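You operate a simulated robot arm through the tools that you are given. There is no shell and no other tool.

The job below is to be done with a simulated robot arm. You get a single attempt, and the scene is never put back.

TASK
Put things in order on the top of the press bench. At the end: the spacer with three blue bands stands where the blue-band jar stood; the yellow-band cylinder stands where the cup with orange rim stood; the cup with orange rim from the top of the press bench is in the shallow drain basket; the blue-band jar stands where the yellow-band cylinder stood; whatever was shut is shut again. Leave all else as you found it, and nothing knocked over.

Only the result counts: the job must be done as asked and must still hold three seconds after the hand-in. Knocking over, shifting, dropping, spilling or breaking anything else fails it.

THE ROBOT
A 7-joint arm with a two-finger gripper, fixed in place. Base frame: the origin is at the foot of the arm, x ahead of it, y to its left, z up; the work surface is at about z = 0. Lengths are in mm, angles in rad, forces in N, time in s.
With the tool pointing down near the work surface it reaches from about 160 to 380 mm from the base axis. Its first joint turns from -1.257 to 1.257 rad. Payload 0.6 kg.
Tool frame: the origin (TCP) lies between the finger pads and is the grasp point; the fingertips stand 22 mm ahead of it; z points along the fingers, y is the line along which they close. The gripper opens to 92 mm; its body begins 65 mm behind the TCP.
Orientation is that of the tool frame in the base frame, as a unit quaternion [w, x, y, z]. With the fingers straight down and closing along the base's y, the tool's x points along the base's -x, its y along +y and its z along -z.

THE INTERFACE
- The arm moves only by the tool arm_command. Its argument "steps" is a list of rows, each a list of 7 numbers: the shift along the tool's x, y, z in cm, then the turn, a rotation vector about the tool's x, y, z in rad, then the closure, from 0 (fully open) to 1 (shut). In form: [[dx, dy, dz, ax, ay, az, hand], ...]. A call has 1 to 20 rows; each row shifts and turns the commanded pose from where the row before left it, along the tool's axes as they then stand. A row lasts 0.2 s, in which the tool goes at most 50 mm and 0.15 rad; a call with a longer step from one row to the next is refused whole, and so is a gripper value outside its range. A pose out of reach is approached as far as the arm can. The call stops where the force on the tool passes 40 N (or 10 N more than at its start, if that is more) or the arm is blocked; 0.2 s more then pass. The fingers move at their own pace (about 59.9 mm/s each) and stop on an object; they squeeze with about 26 N. The grip force told is the motor's: it shows also when the fingers shut on nothing. Time passes only in rows, and 0.2 s behind the last, so rows that do not move let the fingers close. The reply holds the time, the measured pose of the TCP, the force on the tool along the base axes, the opening and the grip force, in the units named above and with some noise, with the torque about the TCP (base axes, N m) and any sound that the robot's microphone picked up.
- Cameras (640 x 400 px; columns grow to the right, rows downward): "scene" is fixed at [49, -265.5, 419.1]; the picture's right is [0.85, -0.53, 0.00], its down [-0.24, -0.39, -0.89] and it looks along [0.47, 0.75, -0.46] (base axes); focal length 238 px, centre (320, 200). "wrist" rides on the gripper at [71, 19, -102] in the tool frame; the picture's right is [-0.26, 0.97, 0.00], its down [-0.75, -0.20, -0.62] and it looks along [-0.60, -0.16, 0.78] (tool axes); focal length 280 px, centre (320, 200). There is no depth. A picture from a camera that has moved, and an enlarged one, comes with that camera's place and axes in the base frame and with its lens.
- grab_frame(camera): a new picture of that camera. The clock stands still meanwhile.
- inspect(camera, box): a new picture of the part [left, top, right, bottom] of that camera's present view, enlarged. The clock stands still meanwhile.
- hand_in(): hands the job in; it is judged then, once.

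Nothing tells you positions but the pictures and the camera data. Unless the task says otherwise, let go and move clear before handing in.

The tools are called after "Request:" as name(argument=value, ...) on one line, values as JSON. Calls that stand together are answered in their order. arm_command: Moves the arm, as the interface text tells. Its arguments: {"type":"object","properties":{"steps":{"type":"array","items":{"type":"array","items":{"type":"number"}}}},"required":["steps"]} The other tools are called the same way: grab_frame (camera) takes a picture; inspect (camera, box) takes an enlarged picture of a part of a camera's view; hand_in () hands the job in.

At the start:

```text
time: 0.0
tool_pos: [166.7, 115.7, 333.8]
tcp_rot: [0.0, 0.0, 1.0, -0.001]
contact_force: [-0.4, -0.2, -0.1]
ft_torque: [0.0, 0.01, 0.02]
width: 92.1
grip_force: 0.0
```

scene: 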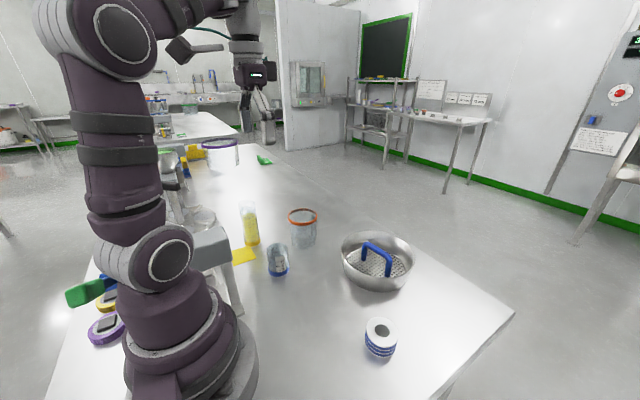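
wrist: 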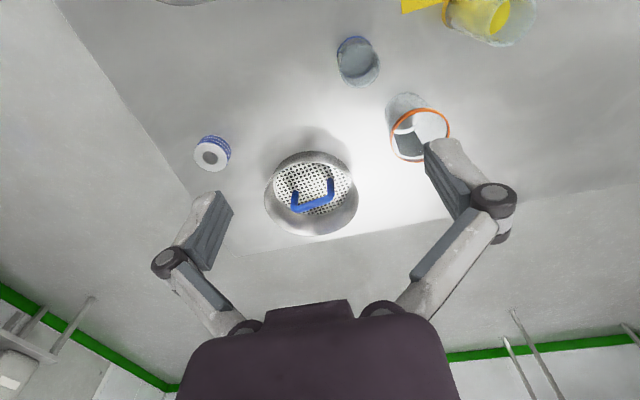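

I see the bench with a spacer (blue bands), a metal bowl containing a perforated basket with a blue handle, an orange-rim cup, a blue-band jar, and a yellow-band cylinder. I'll look closer before moving anything.

Request:
inspect(camera="scene", box=[220, 180, 440, 370])

Request:
inspect(camera="scene", box=[50, 120, 290, 350])

Request:
inspect(camera="wrist", box=[150, 0, 550, 250])

```text
2.11 times, centred on (330, 275) of scene
camera zoom: at [49.0, -265.5, 419.1], right [0.85, -0.53, 0.0], down [-0.24, -0.39, -0.89], along [0.47, 0.75, -0.46], focal length 502 px, centre (299, 42)
```

zoom: 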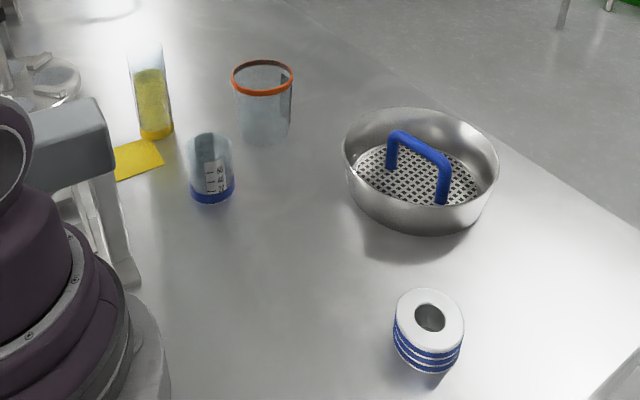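

```text
1.74 times, centred on (170, 235) of scene
camera zoom: at [49.0, -265.5, 419.1], right [0.85, -0.53, 0.0], down [-0.24, -0.39, -0.89], along [0.47, 0.75, -0.46], focal length 414 px, centre (581, 139)
```

zoom: 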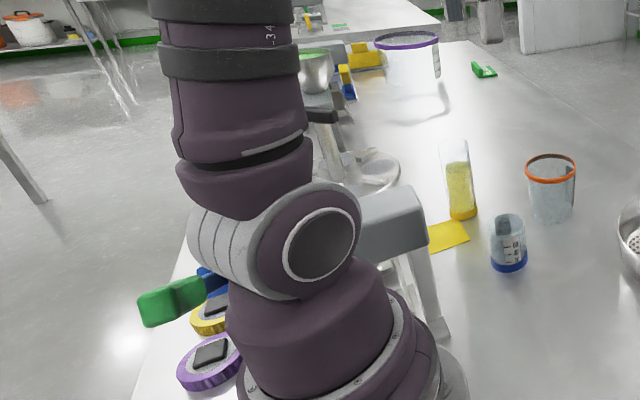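

```text
1.60 times, centred on (350, 125) of wrist
camera zoom: at [96.5, 135.1, 434.9], right [0.26, 0.97, 0.0], down [0.75, -0.2, 0.62], along [0.6, -0.16, -0.78], focal length 449 px, centre (272, 320)
```

zoom: 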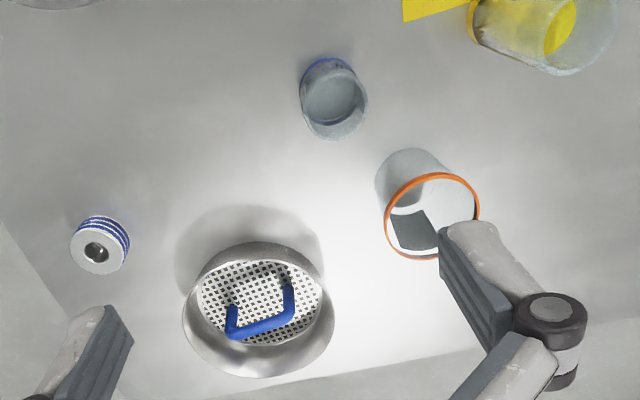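

The view isn't accurate enough yet, so I'll use the wrist camera from a few other places at safe height. First move is toward +y (the left), to see the yellow cylinder, jar and cup better.

Request:
arm_command(steps=[[0, 3.5, 0, 0, 0, 0, 0], [0, 3.5, 0, 0, 0, 0, 0], [0, 3.5, 0, 0, 0, 0, 0], [0, 0, 0, 0, 0, 0, 0]])

```text
time: 1.0
tool_pos: [167.5, 210.2, 332.7]
tcp_rot: [0.003, 0.0, 1.0, 0.004]
contact_force: [0.1, -0.6, -0.7]
ft_torque: [0.01, 0.02, 0.0]
width: 92.0
grip_force: 0.0
out of reach, approached as far as the arm can: row 3
```

The arm stopped at the edge of its reach at this height. I'll take pictures from here.

Request:
grab_frame(camera="wrist")

Request:
grab_frame(camera="scene")

```text
taken
camera wrist: at [95.8, 227.5, 433.5], right [0.26, 0.96, 0.01], down [0.75, -0.21, 0.63], along [0.61, -0.16, -0.78], focal length 280 px, centre (320, 200)
```

wrist: 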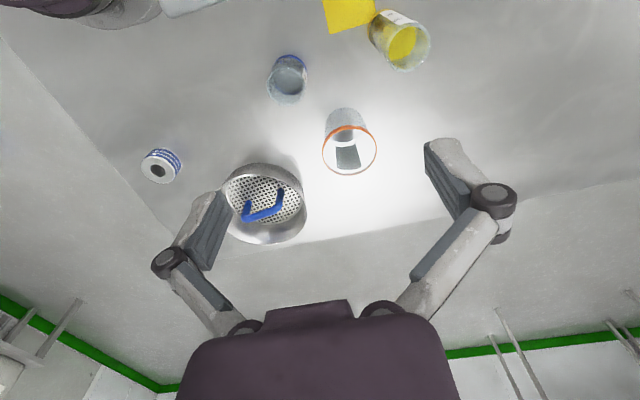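

```text
taken
```

scene: 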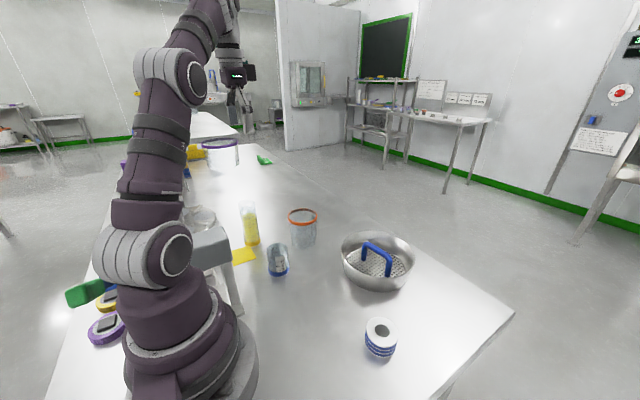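

All the bench objects are in view from here. I'll enlarge the wrist view to measure them.

Request:
inspect(camera="wrist", box=[240, 0, 480, 150])

Request:
inspect(camera="wrist", box=[120, 100, 400, 275])

Request:
inspect(camera="scene", box=[320, 215, 440, 290])

Request:
inspect(camera="scene", box=[225, 190, 345, 290])

```text
2.67 times, centred on (360, 75) of wrist
camera zoom: at [95.8, 227.5, 433.5], right [0.26, 0.96, 0.01], down [0.75, -0.21, 0.63], along [0.61, -0.16, -0.78], focal length 748 px, centre (213, 533)
```

zoom: 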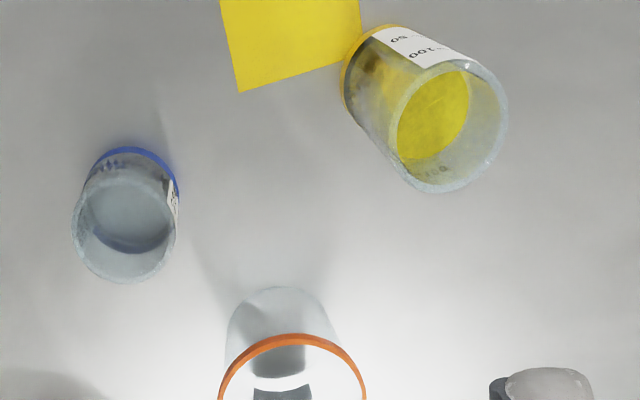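

```text
2.29 times, centred on (260, 188) of wrist
camera zoom: at [95.8, 227.5, 433.5], right [0.26, 0.96, 0.01], down [0.75, -0.21, 0.63], along [0.61, -0.16, -0.78], focal length 641 px, centre (457, 229)
```

zoom: 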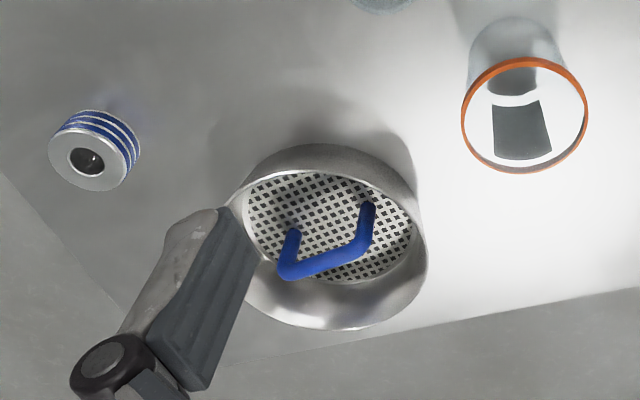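

```text
5.33 times, centred on (380, 252) of scene
camera zoom: at [49.0, -265.5, 419.1], right [0.85, -0.53, 0.0], down [-0.24, -0.39, -0.89], along [0.47, 0.75, -0.46], focal length 1271 px, centre (0, -80)
```

zoom: 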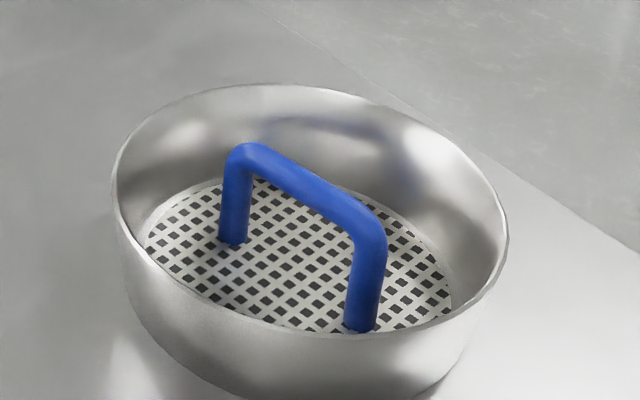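

```text
4.00 times, centred on (285, 240) of scene
camera zoom: at [49.0, -265.5, 419.1], right [0.85, -0.53, 0.0], down [-0.24, -0.39, -0.89], along [0.47, 0.75, -0.46], focal length 953 px, centre (460, 40)
```

zoom: 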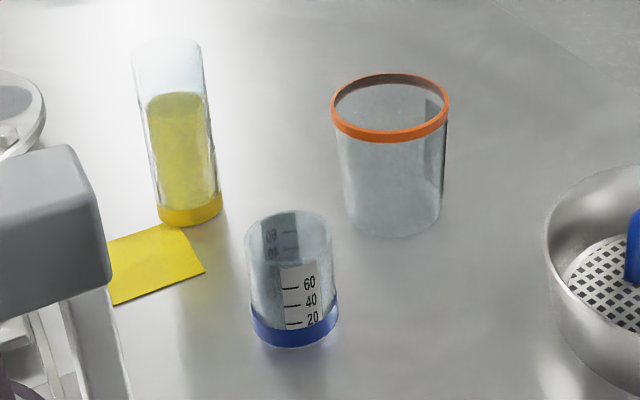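

The cup looks about 79 mm across at its rim. The basket is a bowl with a perforated floor and a blue handle at its middle, roughly 175 mm at the rim. I'll look at the basket more closely from above and in front.

Request:
arm_command(steps=[[0, -4.5, 1, 0, 0, 0, 0], [0, -4.5, 2, 0, 0, 0, 0], [-2, -4.5, 2, 0, 0, 0, 0], [-3, -3.5, 2, 0, 0, 0, 0], [-3, 0, 2, 0, 0, 0, 0], [0, 0, 0, 0, 0, 0, 0]])

Request:
grab_frame(camera="wrist")

Request:
inspect(camera="wrist", box=[200, 50, 440, 200])

```text
refused: row 3 steps farther than a row can; nothing moved
```

```text
taken
camera wrist: at [95.8, 227.5, 433.5], right [0.26, 0.96, 0.01], down [0.75, -0.21, 0.63], along [0.61, -0.16, -0.78], focal length 280 px, centre (320, 200)
```

wrist: 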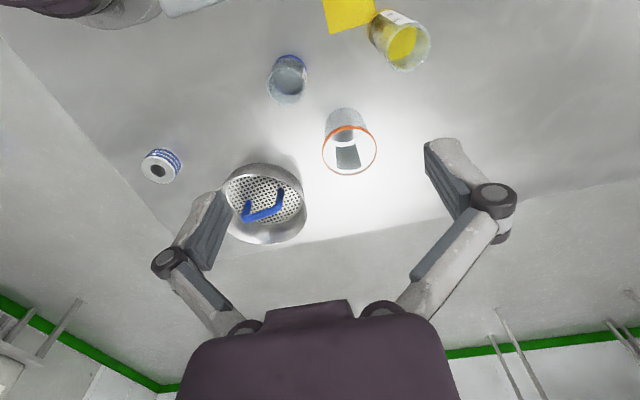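

```text
2.67 times, centred on (320, 125) of wrist
camera zoom: at [95.8, 227.5, 433.5], right [0.26, 0.96, 0.01], down [0.75, -0.21, 0.63], along [0.61, -0.16, -0.78], focal length 748 px, centre (320, 400)
```

zoom: 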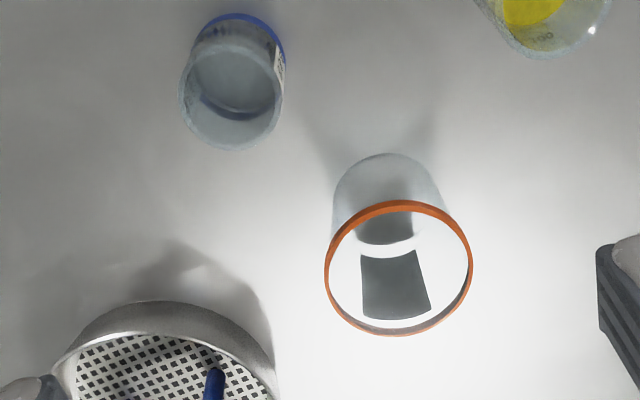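

One row was over the 50 mm limit, so nothing moved. I'll repeat the move with smaller steps to look at the basket.

Request:
arm_command(steps=[[0, -4, 1, 0, 0, 0, 0], [0, -4, 2, 0, 0, 0, 0], [-1.5, -4, 2, 0, 0, 0, 0], [-2.5, -3, 2, 0, 0, 0, 0], [-2.5, -2, 2, 0, 0, 0, 0], [0, 0, 0, 0, 0, 0, 0]])

Request:
grab_frame(camera="wrist")

Request:
inspect(camera="wrist", box=[200, 50, 440, 200])

```text
time: 2.4
tool_pos: [230.8, 38.4, 242.3]
tcp_rot: [0.0, 0.0, 1.0, 0.001]
contact_force: [-1.1, -0.5, 0.6]
ft_torque: [-0.01, -0.01, -0.01]
width: 92.1
grip_force: 0.0
```

```text
taken
camera wrist: at [160.4, 57.1, 344.3], right [0.26, 0.97, 0.0], down [0.75, -0.2, 0.63], along [0.6, -0.16, -0.78], focal length 280 px, centre (320, 200)
```

wrist: 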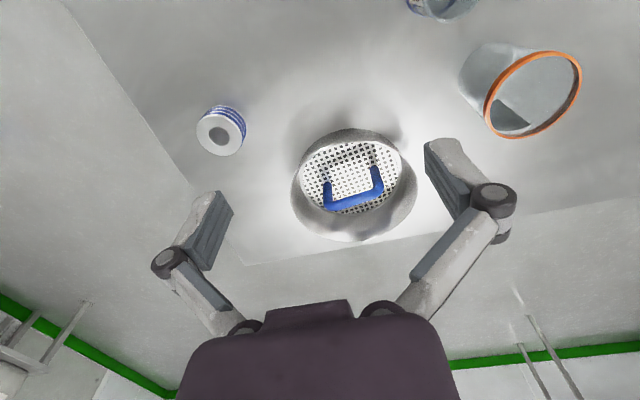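

```text
2.67 times, centred on (320, 125) of wrist
camera zoom: at [160.4, 57.1, 344.3], right [0.26, 0.97, 0.0], down [0.75, -0.2, 0.63], along [0.6, -0.16, -0.78], focal length 748 px, centre (320, 400)
```

zoom: 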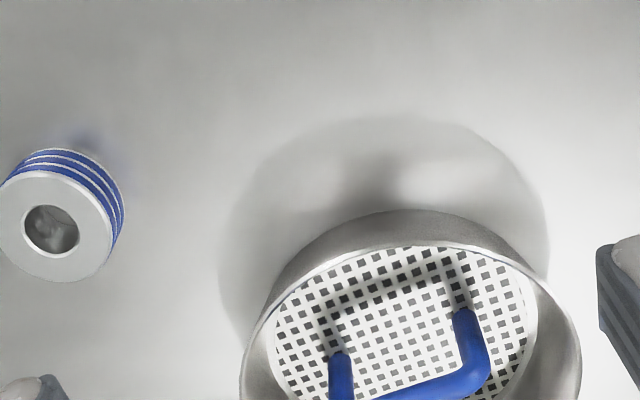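

The basket is now near the centre of the view. I'll enlarge it to judge the depth of the perforated plate and the handle.

Request:
inspect(camera="wrist", box=[270, 115, 430, 250])

Request:
inspect(camera="wrist", box=[180, 90, 260, 170])

```text
2.96 times, centred on (350, 182) of wrist
camera zoom: at [160.4, 57.1, 344.3], right [0.26, 0.97, 0.0], down [0.75, -0.2, 0.63], along [0.6, -0.16, -0.78], focal length 831 px, centre (231, 252)
```

zoom: 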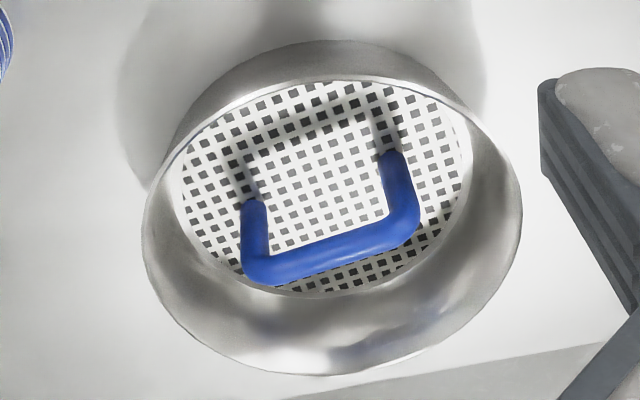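

```text
5.00 times, centred on (220, 130) of wrist
camera zoom: at [160.4, 57.1, 344.3], right [0.26, 0.97, 0.0], down [0.75, -0.2, 0.63], along [0.6, -0.16, -0.78], focal length 1402 px, centre (820, 550)
```

zoom: 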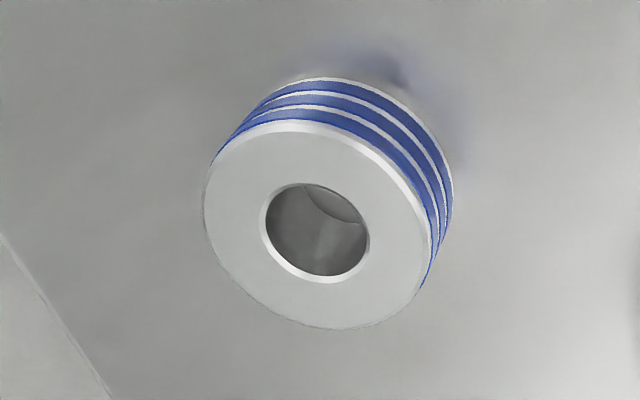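

The plate is right at the basket's floor, so this is the drain basket itself with a fixed-looking handle. Its centre is near (397, 40). Next I'll move over to view the cup and jar more closely for exact positions and sizes.

Request:
arm_command(steps=[[0, 4, 0, 0, 0, 0, 0], [0, 4, 0, 0, 0, 0, 0], [0, 4, 0, 0, 0, 0, 0], [1, 2, 0, 0, 0, 0, 0], [0, 0, 0, 0, 0, 0, 0]])

Request:
grab_frame(camera="wrist")

Request:
inspect(camera="wrist", box=[280, 50, 440, 190])

Request:
inspect(camera="wrist", box=[200, 0, 480, 120])

```text
time: 3.6
tool_pos: [222.6, 181.5, 244.2]
tcp_rot: [0.0, 0.0, 1.0, 0.001]
contact_force: [0.4, 0.2, -0.5]
ft_torque: [0.01, 0.01, 0.0]
width: 91.9
grip_force: 0.0
```

```text
taken
camera wrist: at [151.9, 199.7, 345.1], right [0.26, 0.96, 0.0], down [0.75, -0.21, 0.62], along [0.6, -0.16, -0.78], focal length 280 px, centre (320, 200)
```

wrist: 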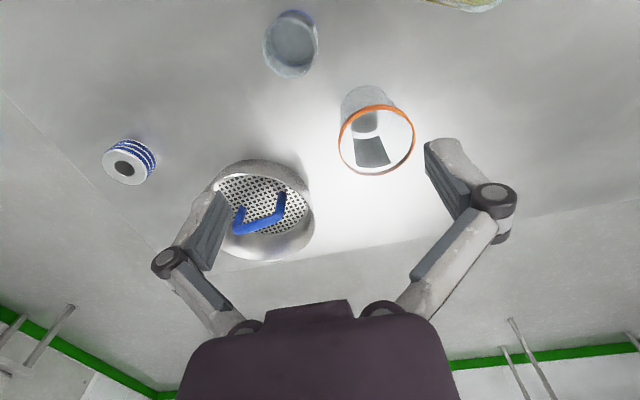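

```text
2.86 times, centred on (360, 120) of wrist
camera zoom: at [151.9, 199.7, 345.1], right [0.26, 0.96, 0.0], down [0.75, -0.21, 0.62], along [0.6, -0.16, -0.78], focal length 801 px, centre (206, 429)
```

zoom: 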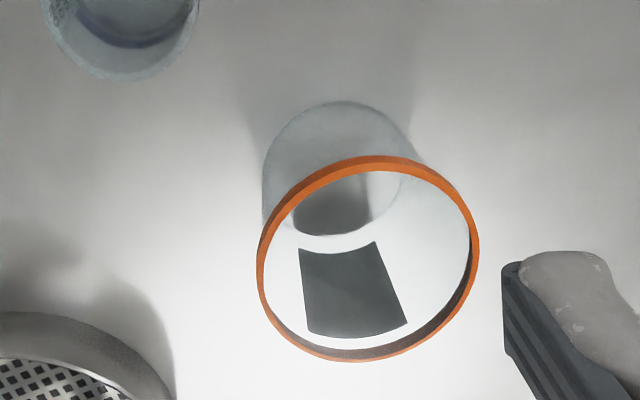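

```text
2.29 times, centred on (340, 60) of wrist
camera zoom: at [151.9, 199.7, 345.1], right [0.26, 0.96, 0.0], down [0.75, -0.21, 0.62], along [0.6, -0.16, -0.78], focal length 641 px, centre (274, 520)
```

zoom: 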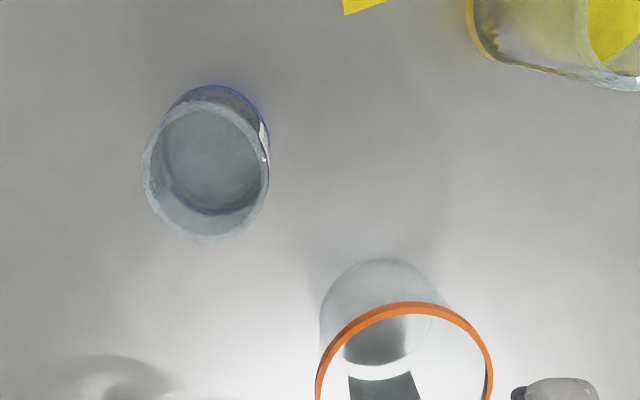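

The cup is near (295, 222), about 80 mm tall, 66 mm at the base and 81 mm at the rim. The jar is near (195, 159) and the yellow cylinder near (176, 300), about 120 mm tall. The cup will be tight beside the basket's handle, so I'll measure the basket from closer up.

Request:
arm_command(steps=[[0, -4.5, 0, 0, 0, 0, 0], [0, -4.5, 0, 0, 0, 0, 0], [0, -4.5, 0, 0, 0, 0, 0], [-2.5, -0.6, 2.8, 0, 0, 0, 0], [-2.6, 0, 2.8, 0, 0, 0, 0], [-2.6, 0, 2.8, 0, 0, 0, 0], [0, 0, 0, 0, 0, 0, 0]])

Request:
grab_frame(camera="wrist")

Request:
inspect(camera="wrist", box=[220, 90, 420, 240])

```text
time: 5.2
tool_pos: [296.6, 39.5, 159.9]
tcp_rot: [0.0, -0.001, 1.0, 0.0]
contact_force: [0.0, 0.3, 0.3]
ft_torque: [0.03, 0.0, -0.01]
width: 92.0
grip_force: 0.0
```

```text
taken
camera wrist: at [227.1, 57.0, 260.6], right [0.26, 0.97, 0.0], down [0.75, -0.2, 0.63], along [0.6, -0.16, -0.78], focal length 280 px, centre (320, 200)
```

wrist: 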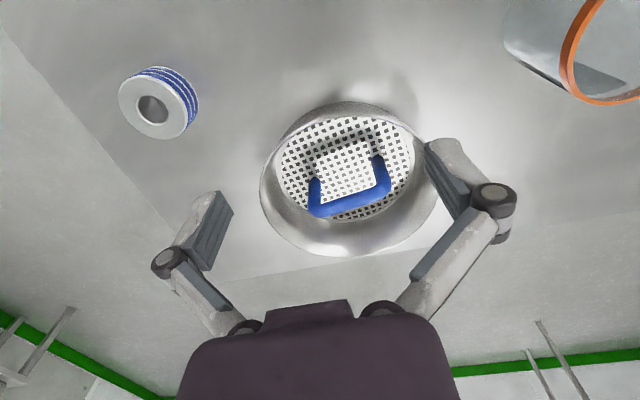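

```text
2.67 times, centred on (320, 165) of wrist
camera zoom: at [227.1, 57.0, 260.6], right [0.26, 0.97, 0.0], down [0.75, -0.2, 0.63], along [0.6, -0.16, -0.78], focal length 748 px, centre (320, 293)
```

zoom: 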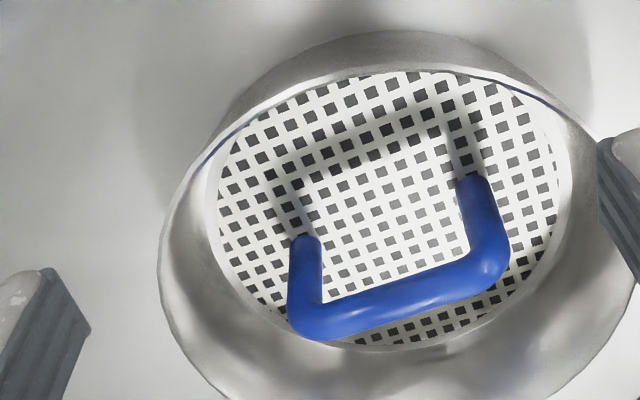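

The basket centre measures near (397, 40), with its rim about 50 mm high and 84 mm in radius. The handle bar is about 49 mm up and runs roughly along y, so the cup must go into the near half, around (354, 34). Next I'll look closely at the yellow cylinder and the area around it.

Request:
arm_command(steps=[[2, 3.5, -2, 0, 0, 0, 0], [2.5, 3.5, -2, 0, 0, 0, 0], [2.5, 3.5, 0, 0, 0, 0, 0], [2.5, 3.5, 0, 0, 0, 0, 0], [2.5, 3.5, 0, 0, 0, 0, 0], [2, 3.5, 0, 0, 0, 0, 0], [1.5, 1, 0, 0, 0, 0, 0], [0, 0, 0, 0, 0, 0, 0]])

Request:
grab_frame(camera="wrist")

Request:
grab_frame(camera="scene")

Request:
inspect(camera="wrist", box=[260, 0, 480, 180])

```text
time: 7.0
tool_pos: [144.4, 258.5, 199.3]
tcp_rot: [0.001, 0.0, 1.0, 0.001]
contact_force: [-0.1, 0.0, -0.7]
ft_torque: [0.01, 0.01, -0.03]
width: 92.0
grip_force: 0.0
```

```text
taken
camera wrist: at [73.2, 278.0, 300.8], right [0.26, 0.96, 0.0], down [0.75, -0.21, 0.62], along [0.6, -0.16, -0.78], focal length 280 px, centre (320, 200)
```

wrist: 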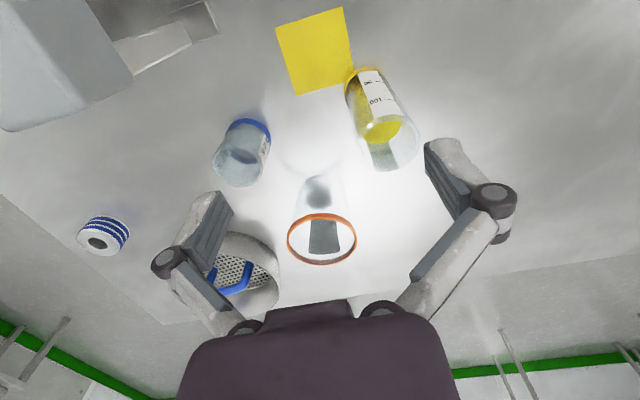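

```text
taken
```

scene: 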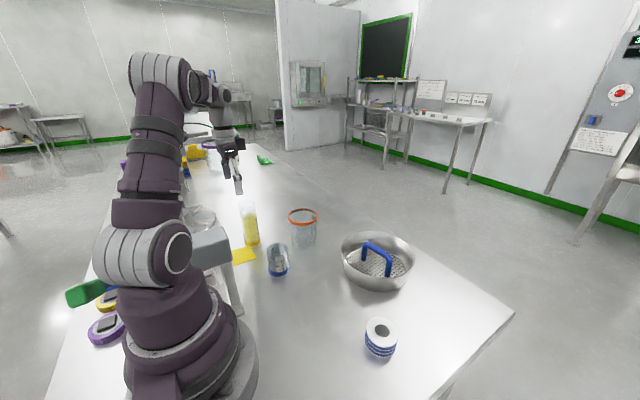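

```text
2.22 times, centred on (370, 90) of wrist
camera zoom: at [73.2, 278.0, 300.8], right [0.26, 0.96, 0.0], down [0.75, -0.21, 0.62], along [0.6, -0.16, -0.78], focal length 623 px, centre (209, 444)
```

zoom: 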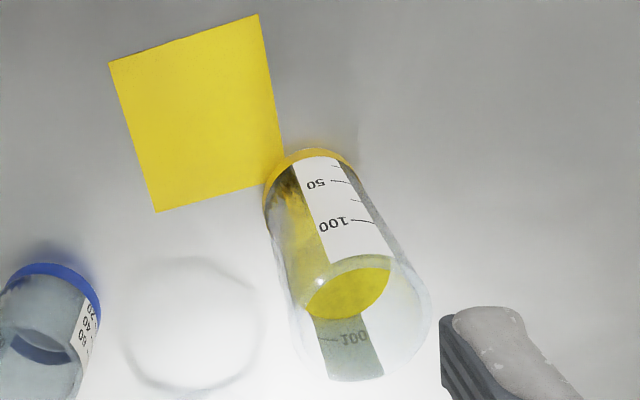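

The yellow cylinder is confirmed near (175, 301) and the cup near (296, 221). I'll move above the cup with the gripper open and check the alignment.

Request:
arm_command(steps=[[-3, -1.5, 0, 0, 0, 0, 0], [-3.5, -1.5, 0, 0, 0, 0, 0], [-3.5, -0.75, 1, 0, 0, 0, 0], [-3, 0, 2.5, 0, 0, 0, 0], [-2.1, 0, 2.4, 0, 0, 0, 0], [0, 0, 0, 0, 0, 0, 0]])

Request:
grab_frame(camera="wrist")

Request:
grab_frame(camera="scene")

```text
time: 8.4
tool_pos: [296.3, 221.3, 142.1]
tcp_rot: [-0.001, 0.001, 1.0, 0.0]
contact_force: [0.2, 0.7, -0.5]
ft_torque: [0.03, -0.01, 0.01]
width: 91.7
grip_force: 0.1
```

```text
taken
camera wrist: at [225.3, 240.4, 243.7], right [0.26, 0.97, 0.0], down [0.75, -0.2, 0.62], along [0.6, -0.16, -0.78], focal length 280 px, centre (320, 200)
```

wrist: 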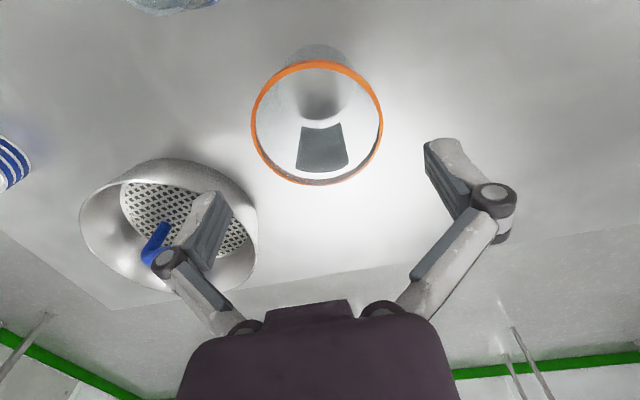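

```text
taken
```

scene: 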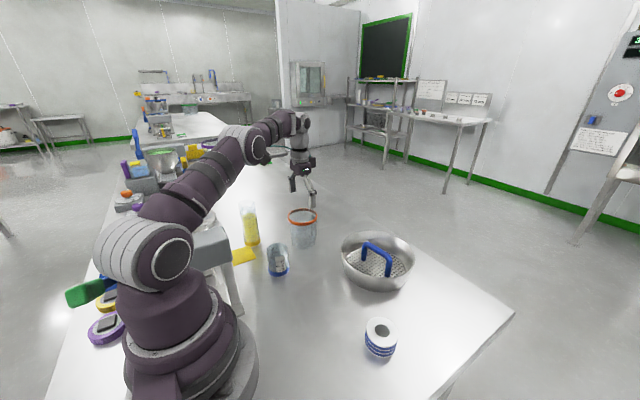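

The cup's rim centre measures about (297.5, 219.5). I'll correct by a millimetre or two and descend to grip the upper cup wall at about z = 62.

Request:
arm_command(steps=[[-0.1, -0.17, 0, 0, 0, 0, 0], [0, 0, 2.5, 0, 0, 0, 0], [0, 0, 2.5, 0, 0, 0, 0], [0, 0, 2, 0, 0, 0, 0], [0, 0, 1, 0, 0, 0, 0], [0, 0, 0, 0, 0, 0, 0]])

Request:
grab_frame(camera="wrist")

Request:
inspect(camera="scene", box=[240, 150, 360, 270])

```text
time: 9.8
tool_pos: [295.4, 220.2, 60.7]
tcp_rot: [0.0, 0.0, 1.0, 0.001]
contact_force: [-0.3, 0.4, -0.5]
ft_torque: [0.0, 0.01, 0.02]
width: 92.1
grip_force: 0.1
```

```text
taken
camera wrist: at [225.6, 238.0, 162.1], right [0.26, 0.97, 0.0], down [0.75, -0.21, 0.62], along [0.6, -0.16, -0.78], focal length 280 px, centre (320, 200)
```

wrist: 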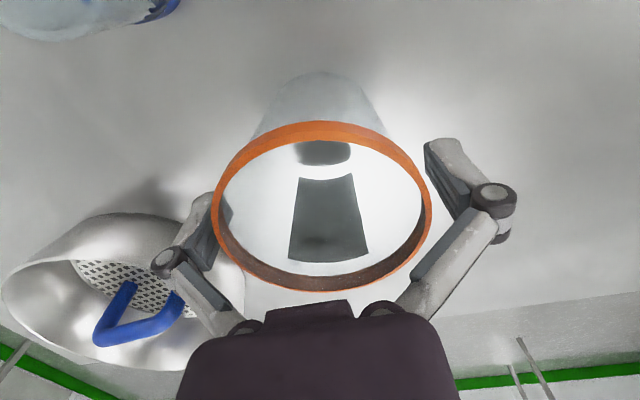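

```text
3.33 times, centred on (300, 210) of scene
camera zoom: at [49.0, -265.5, 419.1], right [0.85, -0.53, 0.0], down [-0.24, -0.39, -0.89], along [0.47, 0.75, -0.46], focal length 794 px, centre (387, 167)
```

zoom: 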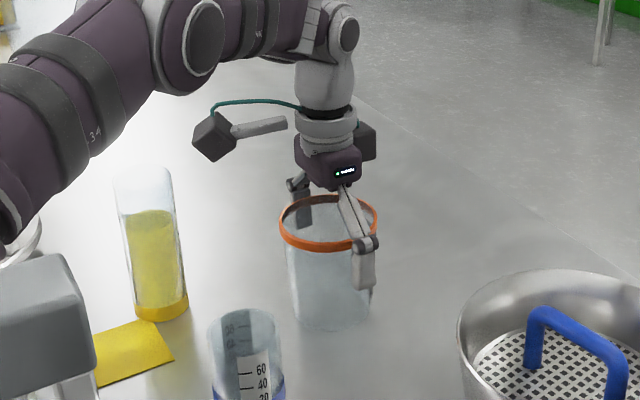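

The cup sits centred between the fingers. I'll close the gripper on it.

Request:
arm_command(steps=[[0, 0, 0, 0, 0, 0, 0.3], [0, 0, 0, 0, 0, 0, 0.6], [0, 0, 0, 0, 0, 0, 1], [0, 0, 0, 0, 0, 0, 1]])

Request:
grab_frame(camera="wrist")

Request:
inspect(camera="scene", box=[240, 150, 360, 270])

```text
time: 10.8
tool_pos: [296.4, 219.0, 60.3]
tcp_rot: [0.0, 0.0, 1.0, 0.0]
contact_force: [0.1, -0.8, 3.4]
ft_torque: [-0.02, 0.06, 0.01]
width: 71.4
grip_force: 26.2
```

```text
taken
camera wrist: at [225.6, 238.0, 162.3], right [0.26, 0.97, 0.0], down [0.75, -0.21, 0.62], along [0.6, -0.16, -0.78], focal length 280 px, centre (320, 200)
```

wrist: 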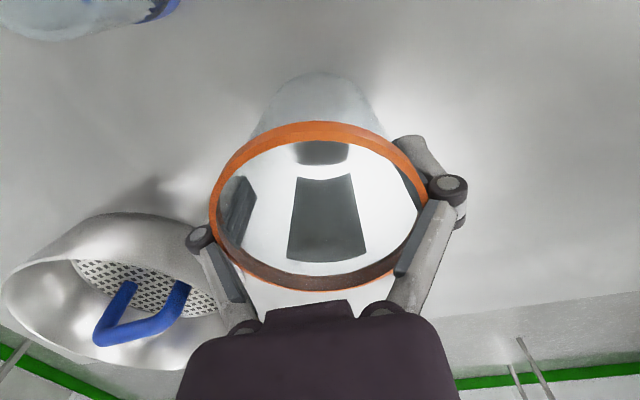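

```text
3.33 times, centred on (300, 210) of scene
camera zoom: at [49.0, -265.5, 419.1], right [0.85, -0.53, 0.0], down [-0.24, -0.39, -0.89], along [0.47, 0.75, -0.46], focal length 794 px, centre (387, 167)
```

zoom: 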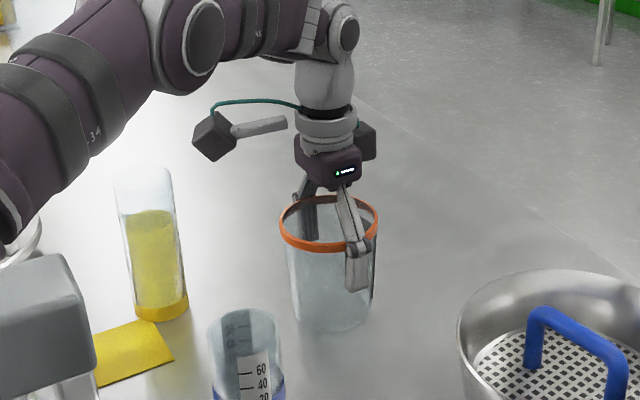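

Gripped at 71 mm width with 26 N. I'll lift the cup 82 mm straight up, check that it's held, then carry it over to the near half of the basket.

Request:
arm_command(steps=[[0, 0, -0.5, 0, 0, 0, 1], [0, 0, -1.5, 0, 0, 0, 1], [0, 0, -2, 0, 0, 0, 1], [0, 0, -2, 0, 0, 0, 1], [0, 0, -2.2, 0, 0, 0, 1], [0, 0, 0, 0, 0, 0, 1]])

Request:
grab_frame(camera="wrist")

Request:
inspect(camera="scene", box=[225, 130, 345, 250])

```text
time: 12.2
tool_pos: [296.2, 219.6, 143.6]
tcp_rot: [0.0, 0.0, 1.0, -0.001]
contact_force: [0.1, -0.8, -0.7]
ft_torque: [0.01, -0.01, 0.0]
width: 71.7
grip_force: 25.6
```

```text
taken
camera wrist: at [226.0, 238.9, 244.3], right [0.26, 0.97, 0.0], down [0.75, -0.2, 0.62], along [0.6, -0.16, -0.78], focal length 280 px, centre (320, 200)
```

wrist: 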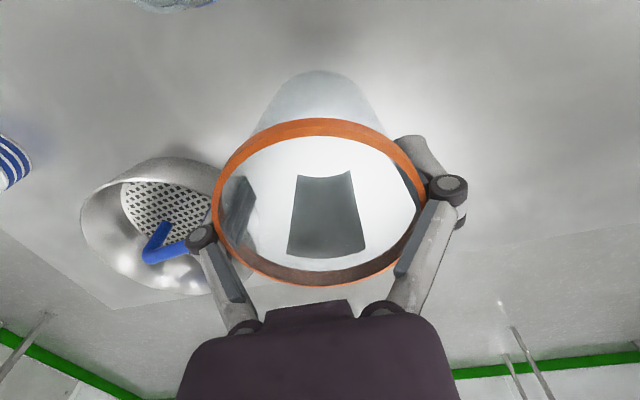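

```text
3.33 times, centred on (285, 190) of scene
camera zoom: at [49.0, -265.5, 419.1], right [0.85, -0.53, 0.0], down [-0.24, -0.39, -0.89], along [0.47, 0.75, -0.46], focal length 794 px, centre (437, 233)
```

zoom: 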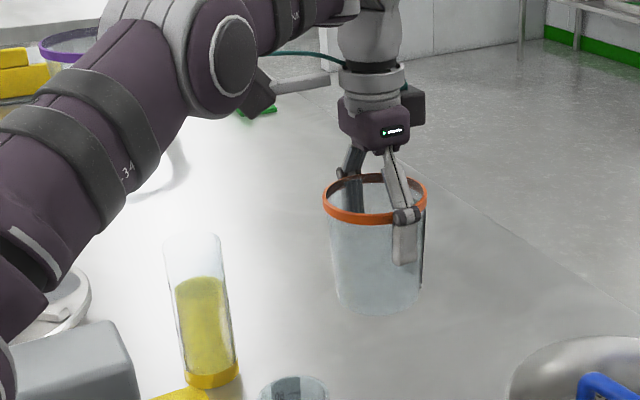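

The cup is held upright. Now I'll carry it across at this height to above the near half of the basket, turning slightly to line the fingers up with the handle.

Request:
arm_command(steps=[[-0.7, -2.5, 0, 0, 0, 0, 1], [-0.95, -3.1, 0, 0, 0, 0, 1], [-0.95, -3.1, 0, 0, 0, 0, 1], [-0.95, -3.1, 0, 0, 0, 0, 1], [-0.95, -3.1, 0, 0, 0, 0, 1], [-0.7, -2.5, 0, 0, 0, 0, 1], [-0.48, -1.1, 0, 0, 0, 0, 1], [0, 0, 0, 0, 0, -0.065, 1], [0, 0, 0, 0, 0, -0.065, 1], [0, 0, 0, 0, 0, 0, 1]])

Request:
grab_frame(camera="wrist")

Request:
inspect(camera="scene", box=[300, 150, 460, 310])

```text
time: 14.4
tool_pos: [351.5, 34.5, 142.8]
tcp_rot: [0.0, -0.067, 0.998, 0.001]
contact_force: [0.3, 0.5, -0.5]
ft_torque: [0.02, -0.01, -0.03]
width: 71.8
grip_force: 26.2
```

```text
taken
camera wrist: at [279.8, 43.2, 243.9], right [0.13, 0.99, 0.0], down [0.77, -0.1, 0.62], along [0.62, -0.08, -0.78], focal length 280 px, centre (320, 200)
```

wrist: 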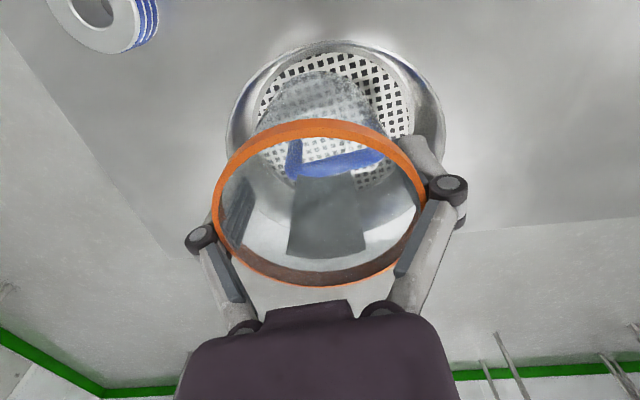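

```text
2.50 times, centred on (380, 230) of scene
camera zoom: at [49.0, -265.5, 419.1], right [0.85, -0.53, 0.0], down [-0.24, -0.39, -0.89], along [0.47, 0.75, -0.46], focal length 596 px, centre (170, 125)
```

zoom: 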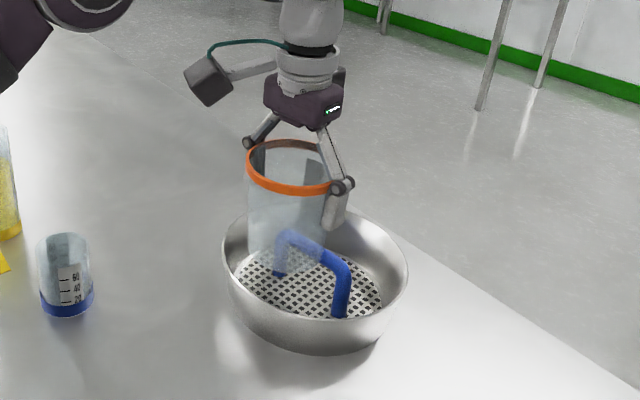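

The cup hangs just clear of the handle on the near side. I'll zoom in on the basket's near floor edge and wall before choosing the lowering point.

Request:
inspect(camera="wrist", box=[210, 20, 460, 190])

Request:
inspect(camera="scene", box=[340, 195, 430, 295])

```text
2.35 times, centred on (335, 105) of wrist
camera zoom: at [279.8, 43.2, 243.9], right [0.13, 0.99, 0.0], down [0.77, -0.1, 0.62], along [0.62, -0.08, -0.78], focal length 660 px, centre (285, 424)
```

zoom: 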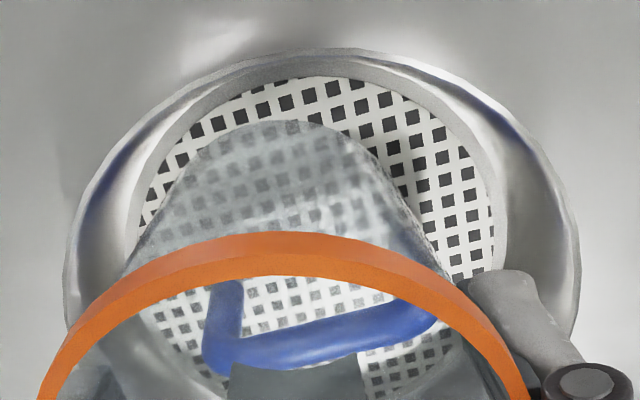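

```text
4.00 times, centred on (385, 245) of scene
camera zoom: at [49.0, -265.5, 419.1], right [0.85, -0.53, 0.0], down [-0.24, -0.39, -0.89], along [0.47, 0.75, -0.46], focal length 953 px, centre (60, 20)
```

zoom: 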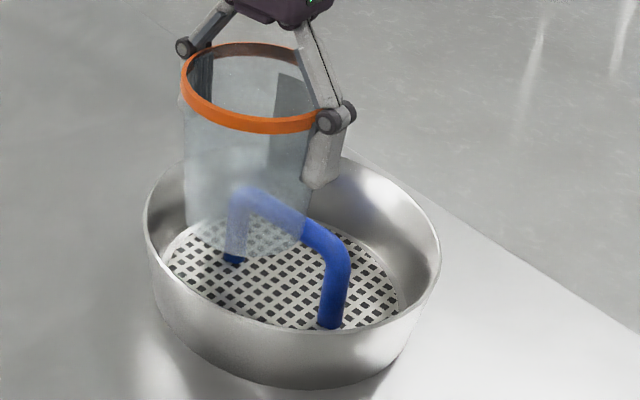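

The basket's inner floor radius is about 73 mm, and the handle bar leaves just enough room for the cup base. I'll tilt the cup top about 5° toward the robot so it clears the bar, then lower it partway and check.

Request:
arm_command(steps=[[0.05, 0, 0, 0, -0.045, 0, 1], [0, 0, 0, 0, -0.045, 0, 1], [0.135, 0, 1.5, 0, 0, 0, 1], [0.135, 0, 1.5, 0, 0, 0, 1], [0.09, 0, 1.0, 0, 0, 0, 1], [0, 0, 0, 0, 0, 0, 1]])

Request:
grab_frame(camera="wrist")

Request:
inspect(camera="scene", box=[330, 190, 430, 300])

```text
time: 15.8
tool_pos: [350.6, 33.9, 101.8]
tcp_rot: [0.045, -0.064, 0.997, 0.004]
contact_force: [0.4, 0.9, -0.1]
ft_torque: [0.0, 0.0, 0.0]
width: 71.6
grip_force: 25.7
```

```text
taken
camera wrist: at [269.8, 42.5, 197.2], right [0.13, 0.99, 0.02], down [0.71, -0.11, 0.69], along [0.69, -0.07, -0.72], focal length 280 px, centre (320, 200)
```

wrist: 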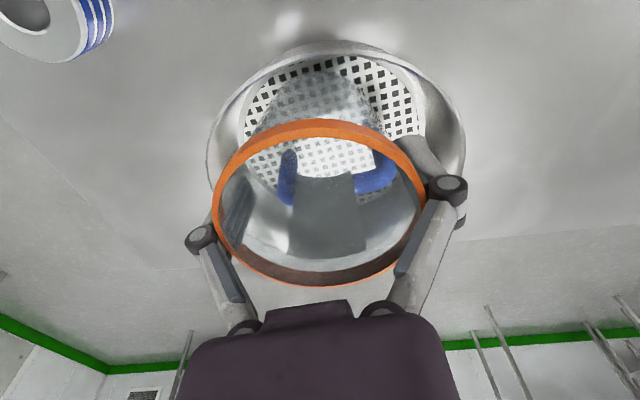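

```text
3.64 times, centred on (380, 245) of scene
camera zoom: at [49.0, -265.5, 419.1], right [0.85, -0.53, 0.0], down [-0.24, -0.39, -0.89], along [0.47, 0.75, -0.46], focal length 866 px, centre (102, 36)
```

zoom: 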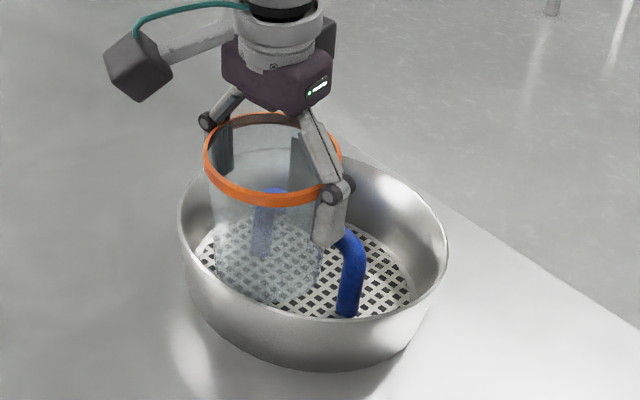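

No contact yet and the base is already below the bar's top. I'll keep lowering in small steps.

Request:
arm_command(steps=[[0.09, 0, 1.0, 0, 0, 0, 1], [0.09, 0, 1.0, 0, 0, 0, 1], [0, 0, 0, 0, 0, 0, 1]])

Request:
grab_frame(camera="wrist")

Request:
inspect(camera="scene", box=[330, 190, 430, 300])

```text
time: 16.6
tool_pos: [352.6, 33.9, 81.7]
tcp_rot: [0.045, -0.064, 0.997, 0.003]
contact_force: [0.2, -0.3, -1.4]
ft_torque: [0.0, -0.01, 0.01]
width: 71.5
grip_force: 26.5
```

```text
taken
camera wrist: at [270.9, 42.4, 176.4], right [0.13, 0.99, 0.02], down [0.71, -0.11, 0.69], along [0.69, -0.07, -0.72], focal length 280 px, centre (320, 200)
```

wrist: 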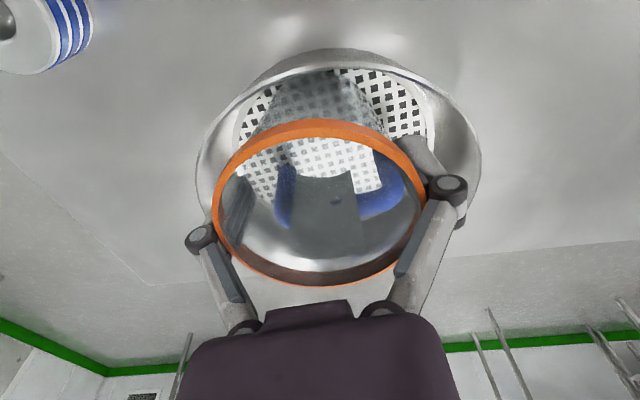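

```text
3.64 times, centred on (380, 245) of scene
camera zoom: at [49.0, -265.5, 419.1], right [0.85, -0.53, 0.0], down [-0.24, -0.39, -0.89], along [0.47, 0.75, -0.46], focal length 866 px, centre (102, 36)
```

zoom: 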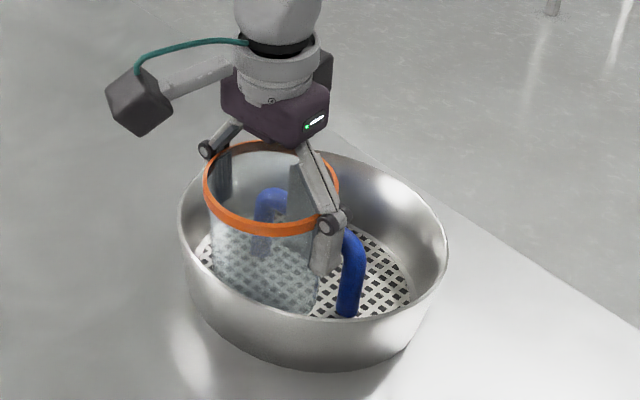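

Still no contact, with about 18 mm left. Lowering further in finer steps.

Request:
arm_command(steps=[[0.045, 0, 0.5, 0, 0, 0, 1], [0.036, 0, 0.4, 0, 0, 0, 1], [0, 0, 0, 0, 0, 0, 1]])

Request:
inspect(camera="scene", box=[330, 190, 430, 300])

```text
time: 17.4
tool_pos: [351.6, 35.6, 73.3]
tcp_rot: [0.045, -0.066, 0.997, 0.004]
contact_force: [-0.4, 0.4, -0.6]
ft_torque: [-0.01, 0.0, 0.01]
width: 71.6
grip_force: 26.1
```

```text
3.64 times, centred on (380, 245) of scene
camera zoom: at [49.0, -265.5, 419.1], right [0.85, -0.53, 0.0], down [-0.24, -0.39, -0.89], along [0.47, 0.75, -0.46], focal length 866 px, centre (102, 36)
```

zoom: 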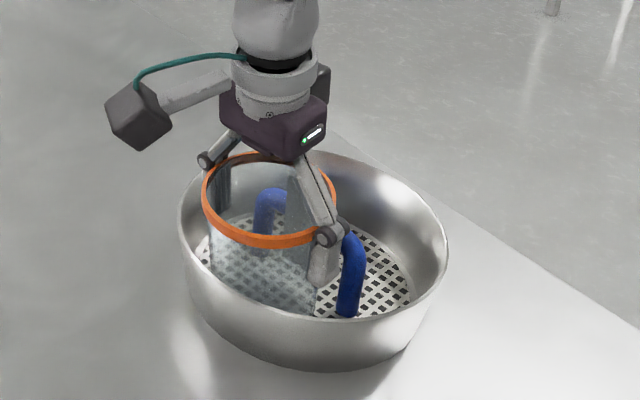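

Still free. Continuing by a few millimetres at a time until it touches.

Request:
arm_command(steps=[[0.027, 0, 0.3, 0, 0, 0, 1], [0, 0, 0, 0, 0, 0, 1]])

Request:
arm_command(steps=[[0.018, 0, 0.2, 0, 0, 0, 1], [0, 0, 0, 0, 0, 0, 1]])

```text
time: 18.0
tool_pos: [351.7, 34.9, 69.1]
tcp_rot: [0.046, -0.065, 0.997, 0.004]
contact_force: [-0.4, -0.7, -1.0]
ft_torque: [-0.04, 0.01, 0.0]
width: 71.7
grip_force: 26.0
```

```text
time: 18.6
tool_pos: [352.7, 36.0, 69.5]
tcp_rot: [0.046, -0.064, 0.997, 0.003]
contact_force: [2.2, 0.1, 15.6]
ft_torque: [-0.03, 0.17, 0.0]
width: 72.2
grip_force: 25.7
```

The outer edge of the base touched the basket floor at about z = 5. I'll ease the cup back toward upright about that edge before letting go.

Request:
arm_command(steps=[[-0.08, 0, -0.05, 0, 0.015, 0, 1], [-0.09, 0, 0.04, 0, 0.015, 0, 1], [0, 0, 0, 0, 0, 0, 1]])

Request:
grab_frame(camera="wrist")

Request:
inspect(camera="scene", box=[330, 190, 430, 300])

```text
time: 19.4
tool_pos: [354.0, 34.6, 67.4]
tcp_rot: [0.03, -0.064, 0.997, 0.002]
contact_force: [-0.3, -0.3, 3.0]
ft_torque: [-0.03, 0.14, 0.02]
width: 71.6
grip_force: 26.3
```

```text
taken
camera wrist: at [275.2, 43.1, 165.2], right [0.13, 0.99, 0.02], down [0.74, -0.11, 0.67], along [0.66, -0.08, -0.74], focal length 280 px, centre (320, 200)
```

wrist: 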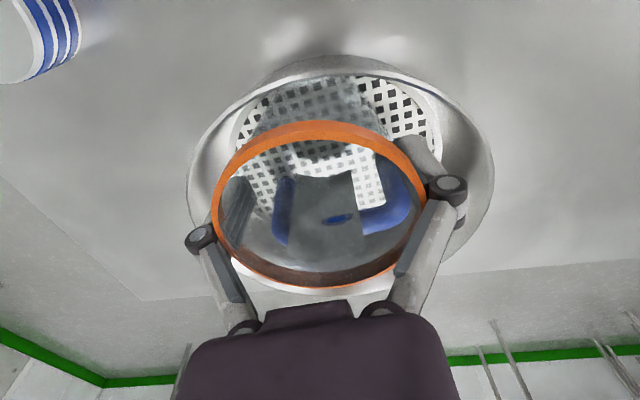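

```text
3.64 times, centred on (380, 245) of scene
camera zoom: at [49.0, -265.5, 419.1], right [0.85, -0.53, 0.0], down [-0.24, -0.39, -0.89], along [0.47, 0.75, -0.46], focal length 866 px, centre (102, 36)
```

zoom: 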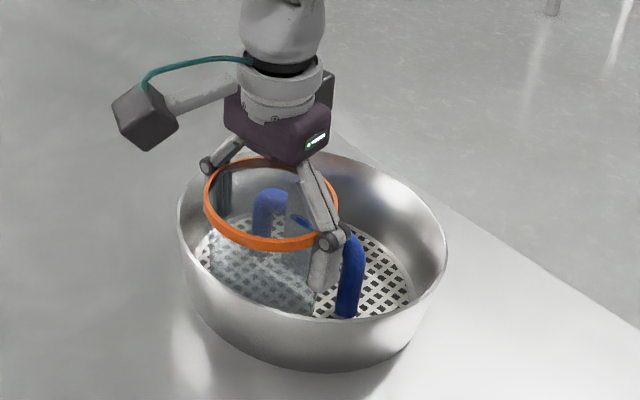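

The cup wall now rests lightly against the handle bar and the base is on the floor, tilted only about 3°. I'll open the fingers gently.

Request:
arm_command(steps=[[0, 0, 0, 0, 0, 0, 0.21], [0, 0, 0, 0, 0, 0, 0.19], [0, 0, 0, 0, 0, 0, 0.1], [0, 0, 0, 0, 0, 0, 0.02], [0, 0, 0, 0, 0, 0, 0.02]])

Request:
grab_frame(camera="wrist")

Request:
inspect(camera="scene", box=[330, 190, 430, 300])

```text
time: 20.6
tool_pos: [353.4, 33.8, 68.6]
tcp_rot: [0.03, -0.065, 0.997, 0.003]
contact_force: [-0.5, 0.6, -0.8]
ft_torque: [-0.01, 0.0, 0.02]
width: 90.2
grip_force: 0.1
```

```text
taken
camera wrist: at [275.3, 43.1, 165.4], right [0.13, 0.99, 0.02], down [0.73, -0.11, 0.67], along [0.66, -0.08, -0.74], focal length 280 px, centre (320, 200)
```

wrist: 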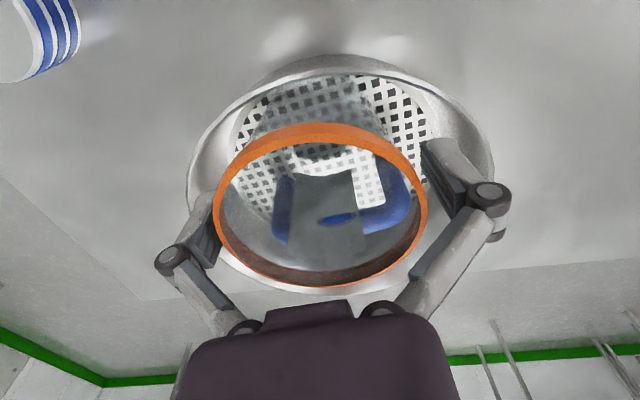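

```text
3.64 times, centred on (380, 245) of scene
camera zoom: at [49.0, -265.5, 419.1], right [0.85, -0.53, 0.0], down [-0.24, -0.39, -0.89], along [0.47, 0.75, -0.46], focal length 866 px, centre (102, 36)
```

zoom: 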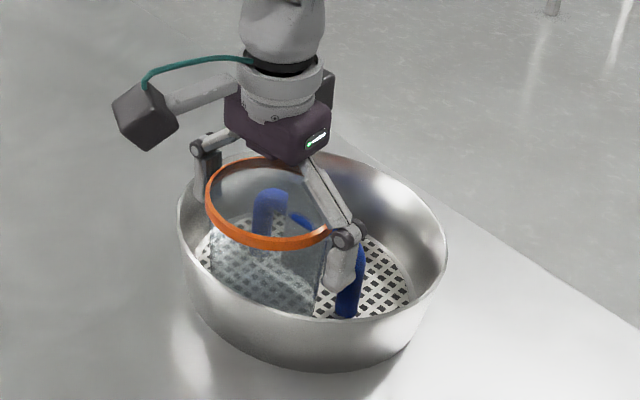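

The cup stayed put when released. I'll open fully and withdraw straight up along the tool axis.

Request:
arm_command(steps=[[0, 0, 0, 0, 0, 0, 0], [0, 0, -1, 0, 0, 0, 0], [0, 0, -1.5, 0, 0, 0, 0], [0, 0, -2.5, 0, 0, 0, 0], [0, 0, -2.5, 0, 0, 0, 0], [0, 0, 0, 0, 0, 0, 0]])

Request:
grab_frame(camera="wrist")

Request:
inspect(camera="scene", box=[330, 190, 430, 300])

```text
time: 22.0
tool_pos: [348.0, 34.6, 143.3]
tcp_rot: [0.03, -0.065, 0.997, 0.003]
contact_force: [-0.8, -0.1, 0.2]
ft_torque: [-0.02, 0.01, -0.03]
width: 92.0
grip_force: 0.0
```

```text
taken
camera wrist: at [269.5, 43.6, 240.4], right [0.13, 0.99, 0.02], down [0.74, -0.11, 0.67], along [0.66, -0.08, -0.74], focal length 280 px, centre (320, 200)
```

wrist: 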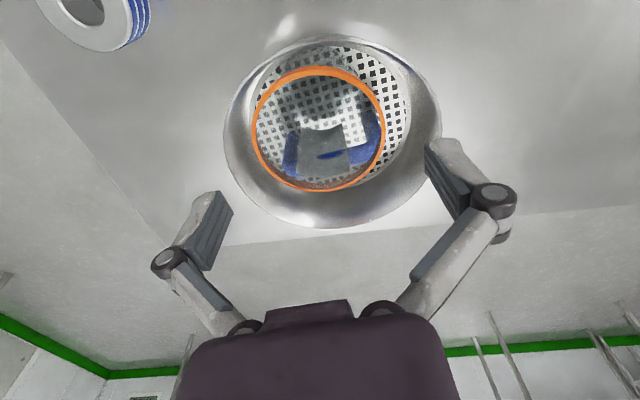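

```text
3.64 times, centred on (380, 245) of scene
camera zoom: at [49.0, -265.5, 419.1], right [0.85, -0.53, 0.0], down [-0.24, -0.39, -0.89], along [0.47, 0.75, -0.46], focal length 866 px, centre (102, 36)
```

zoom: 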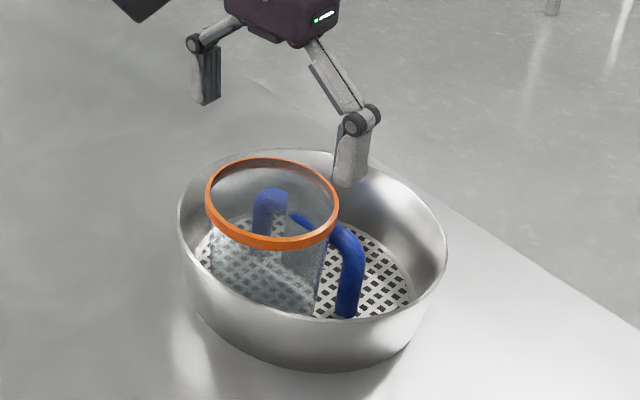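

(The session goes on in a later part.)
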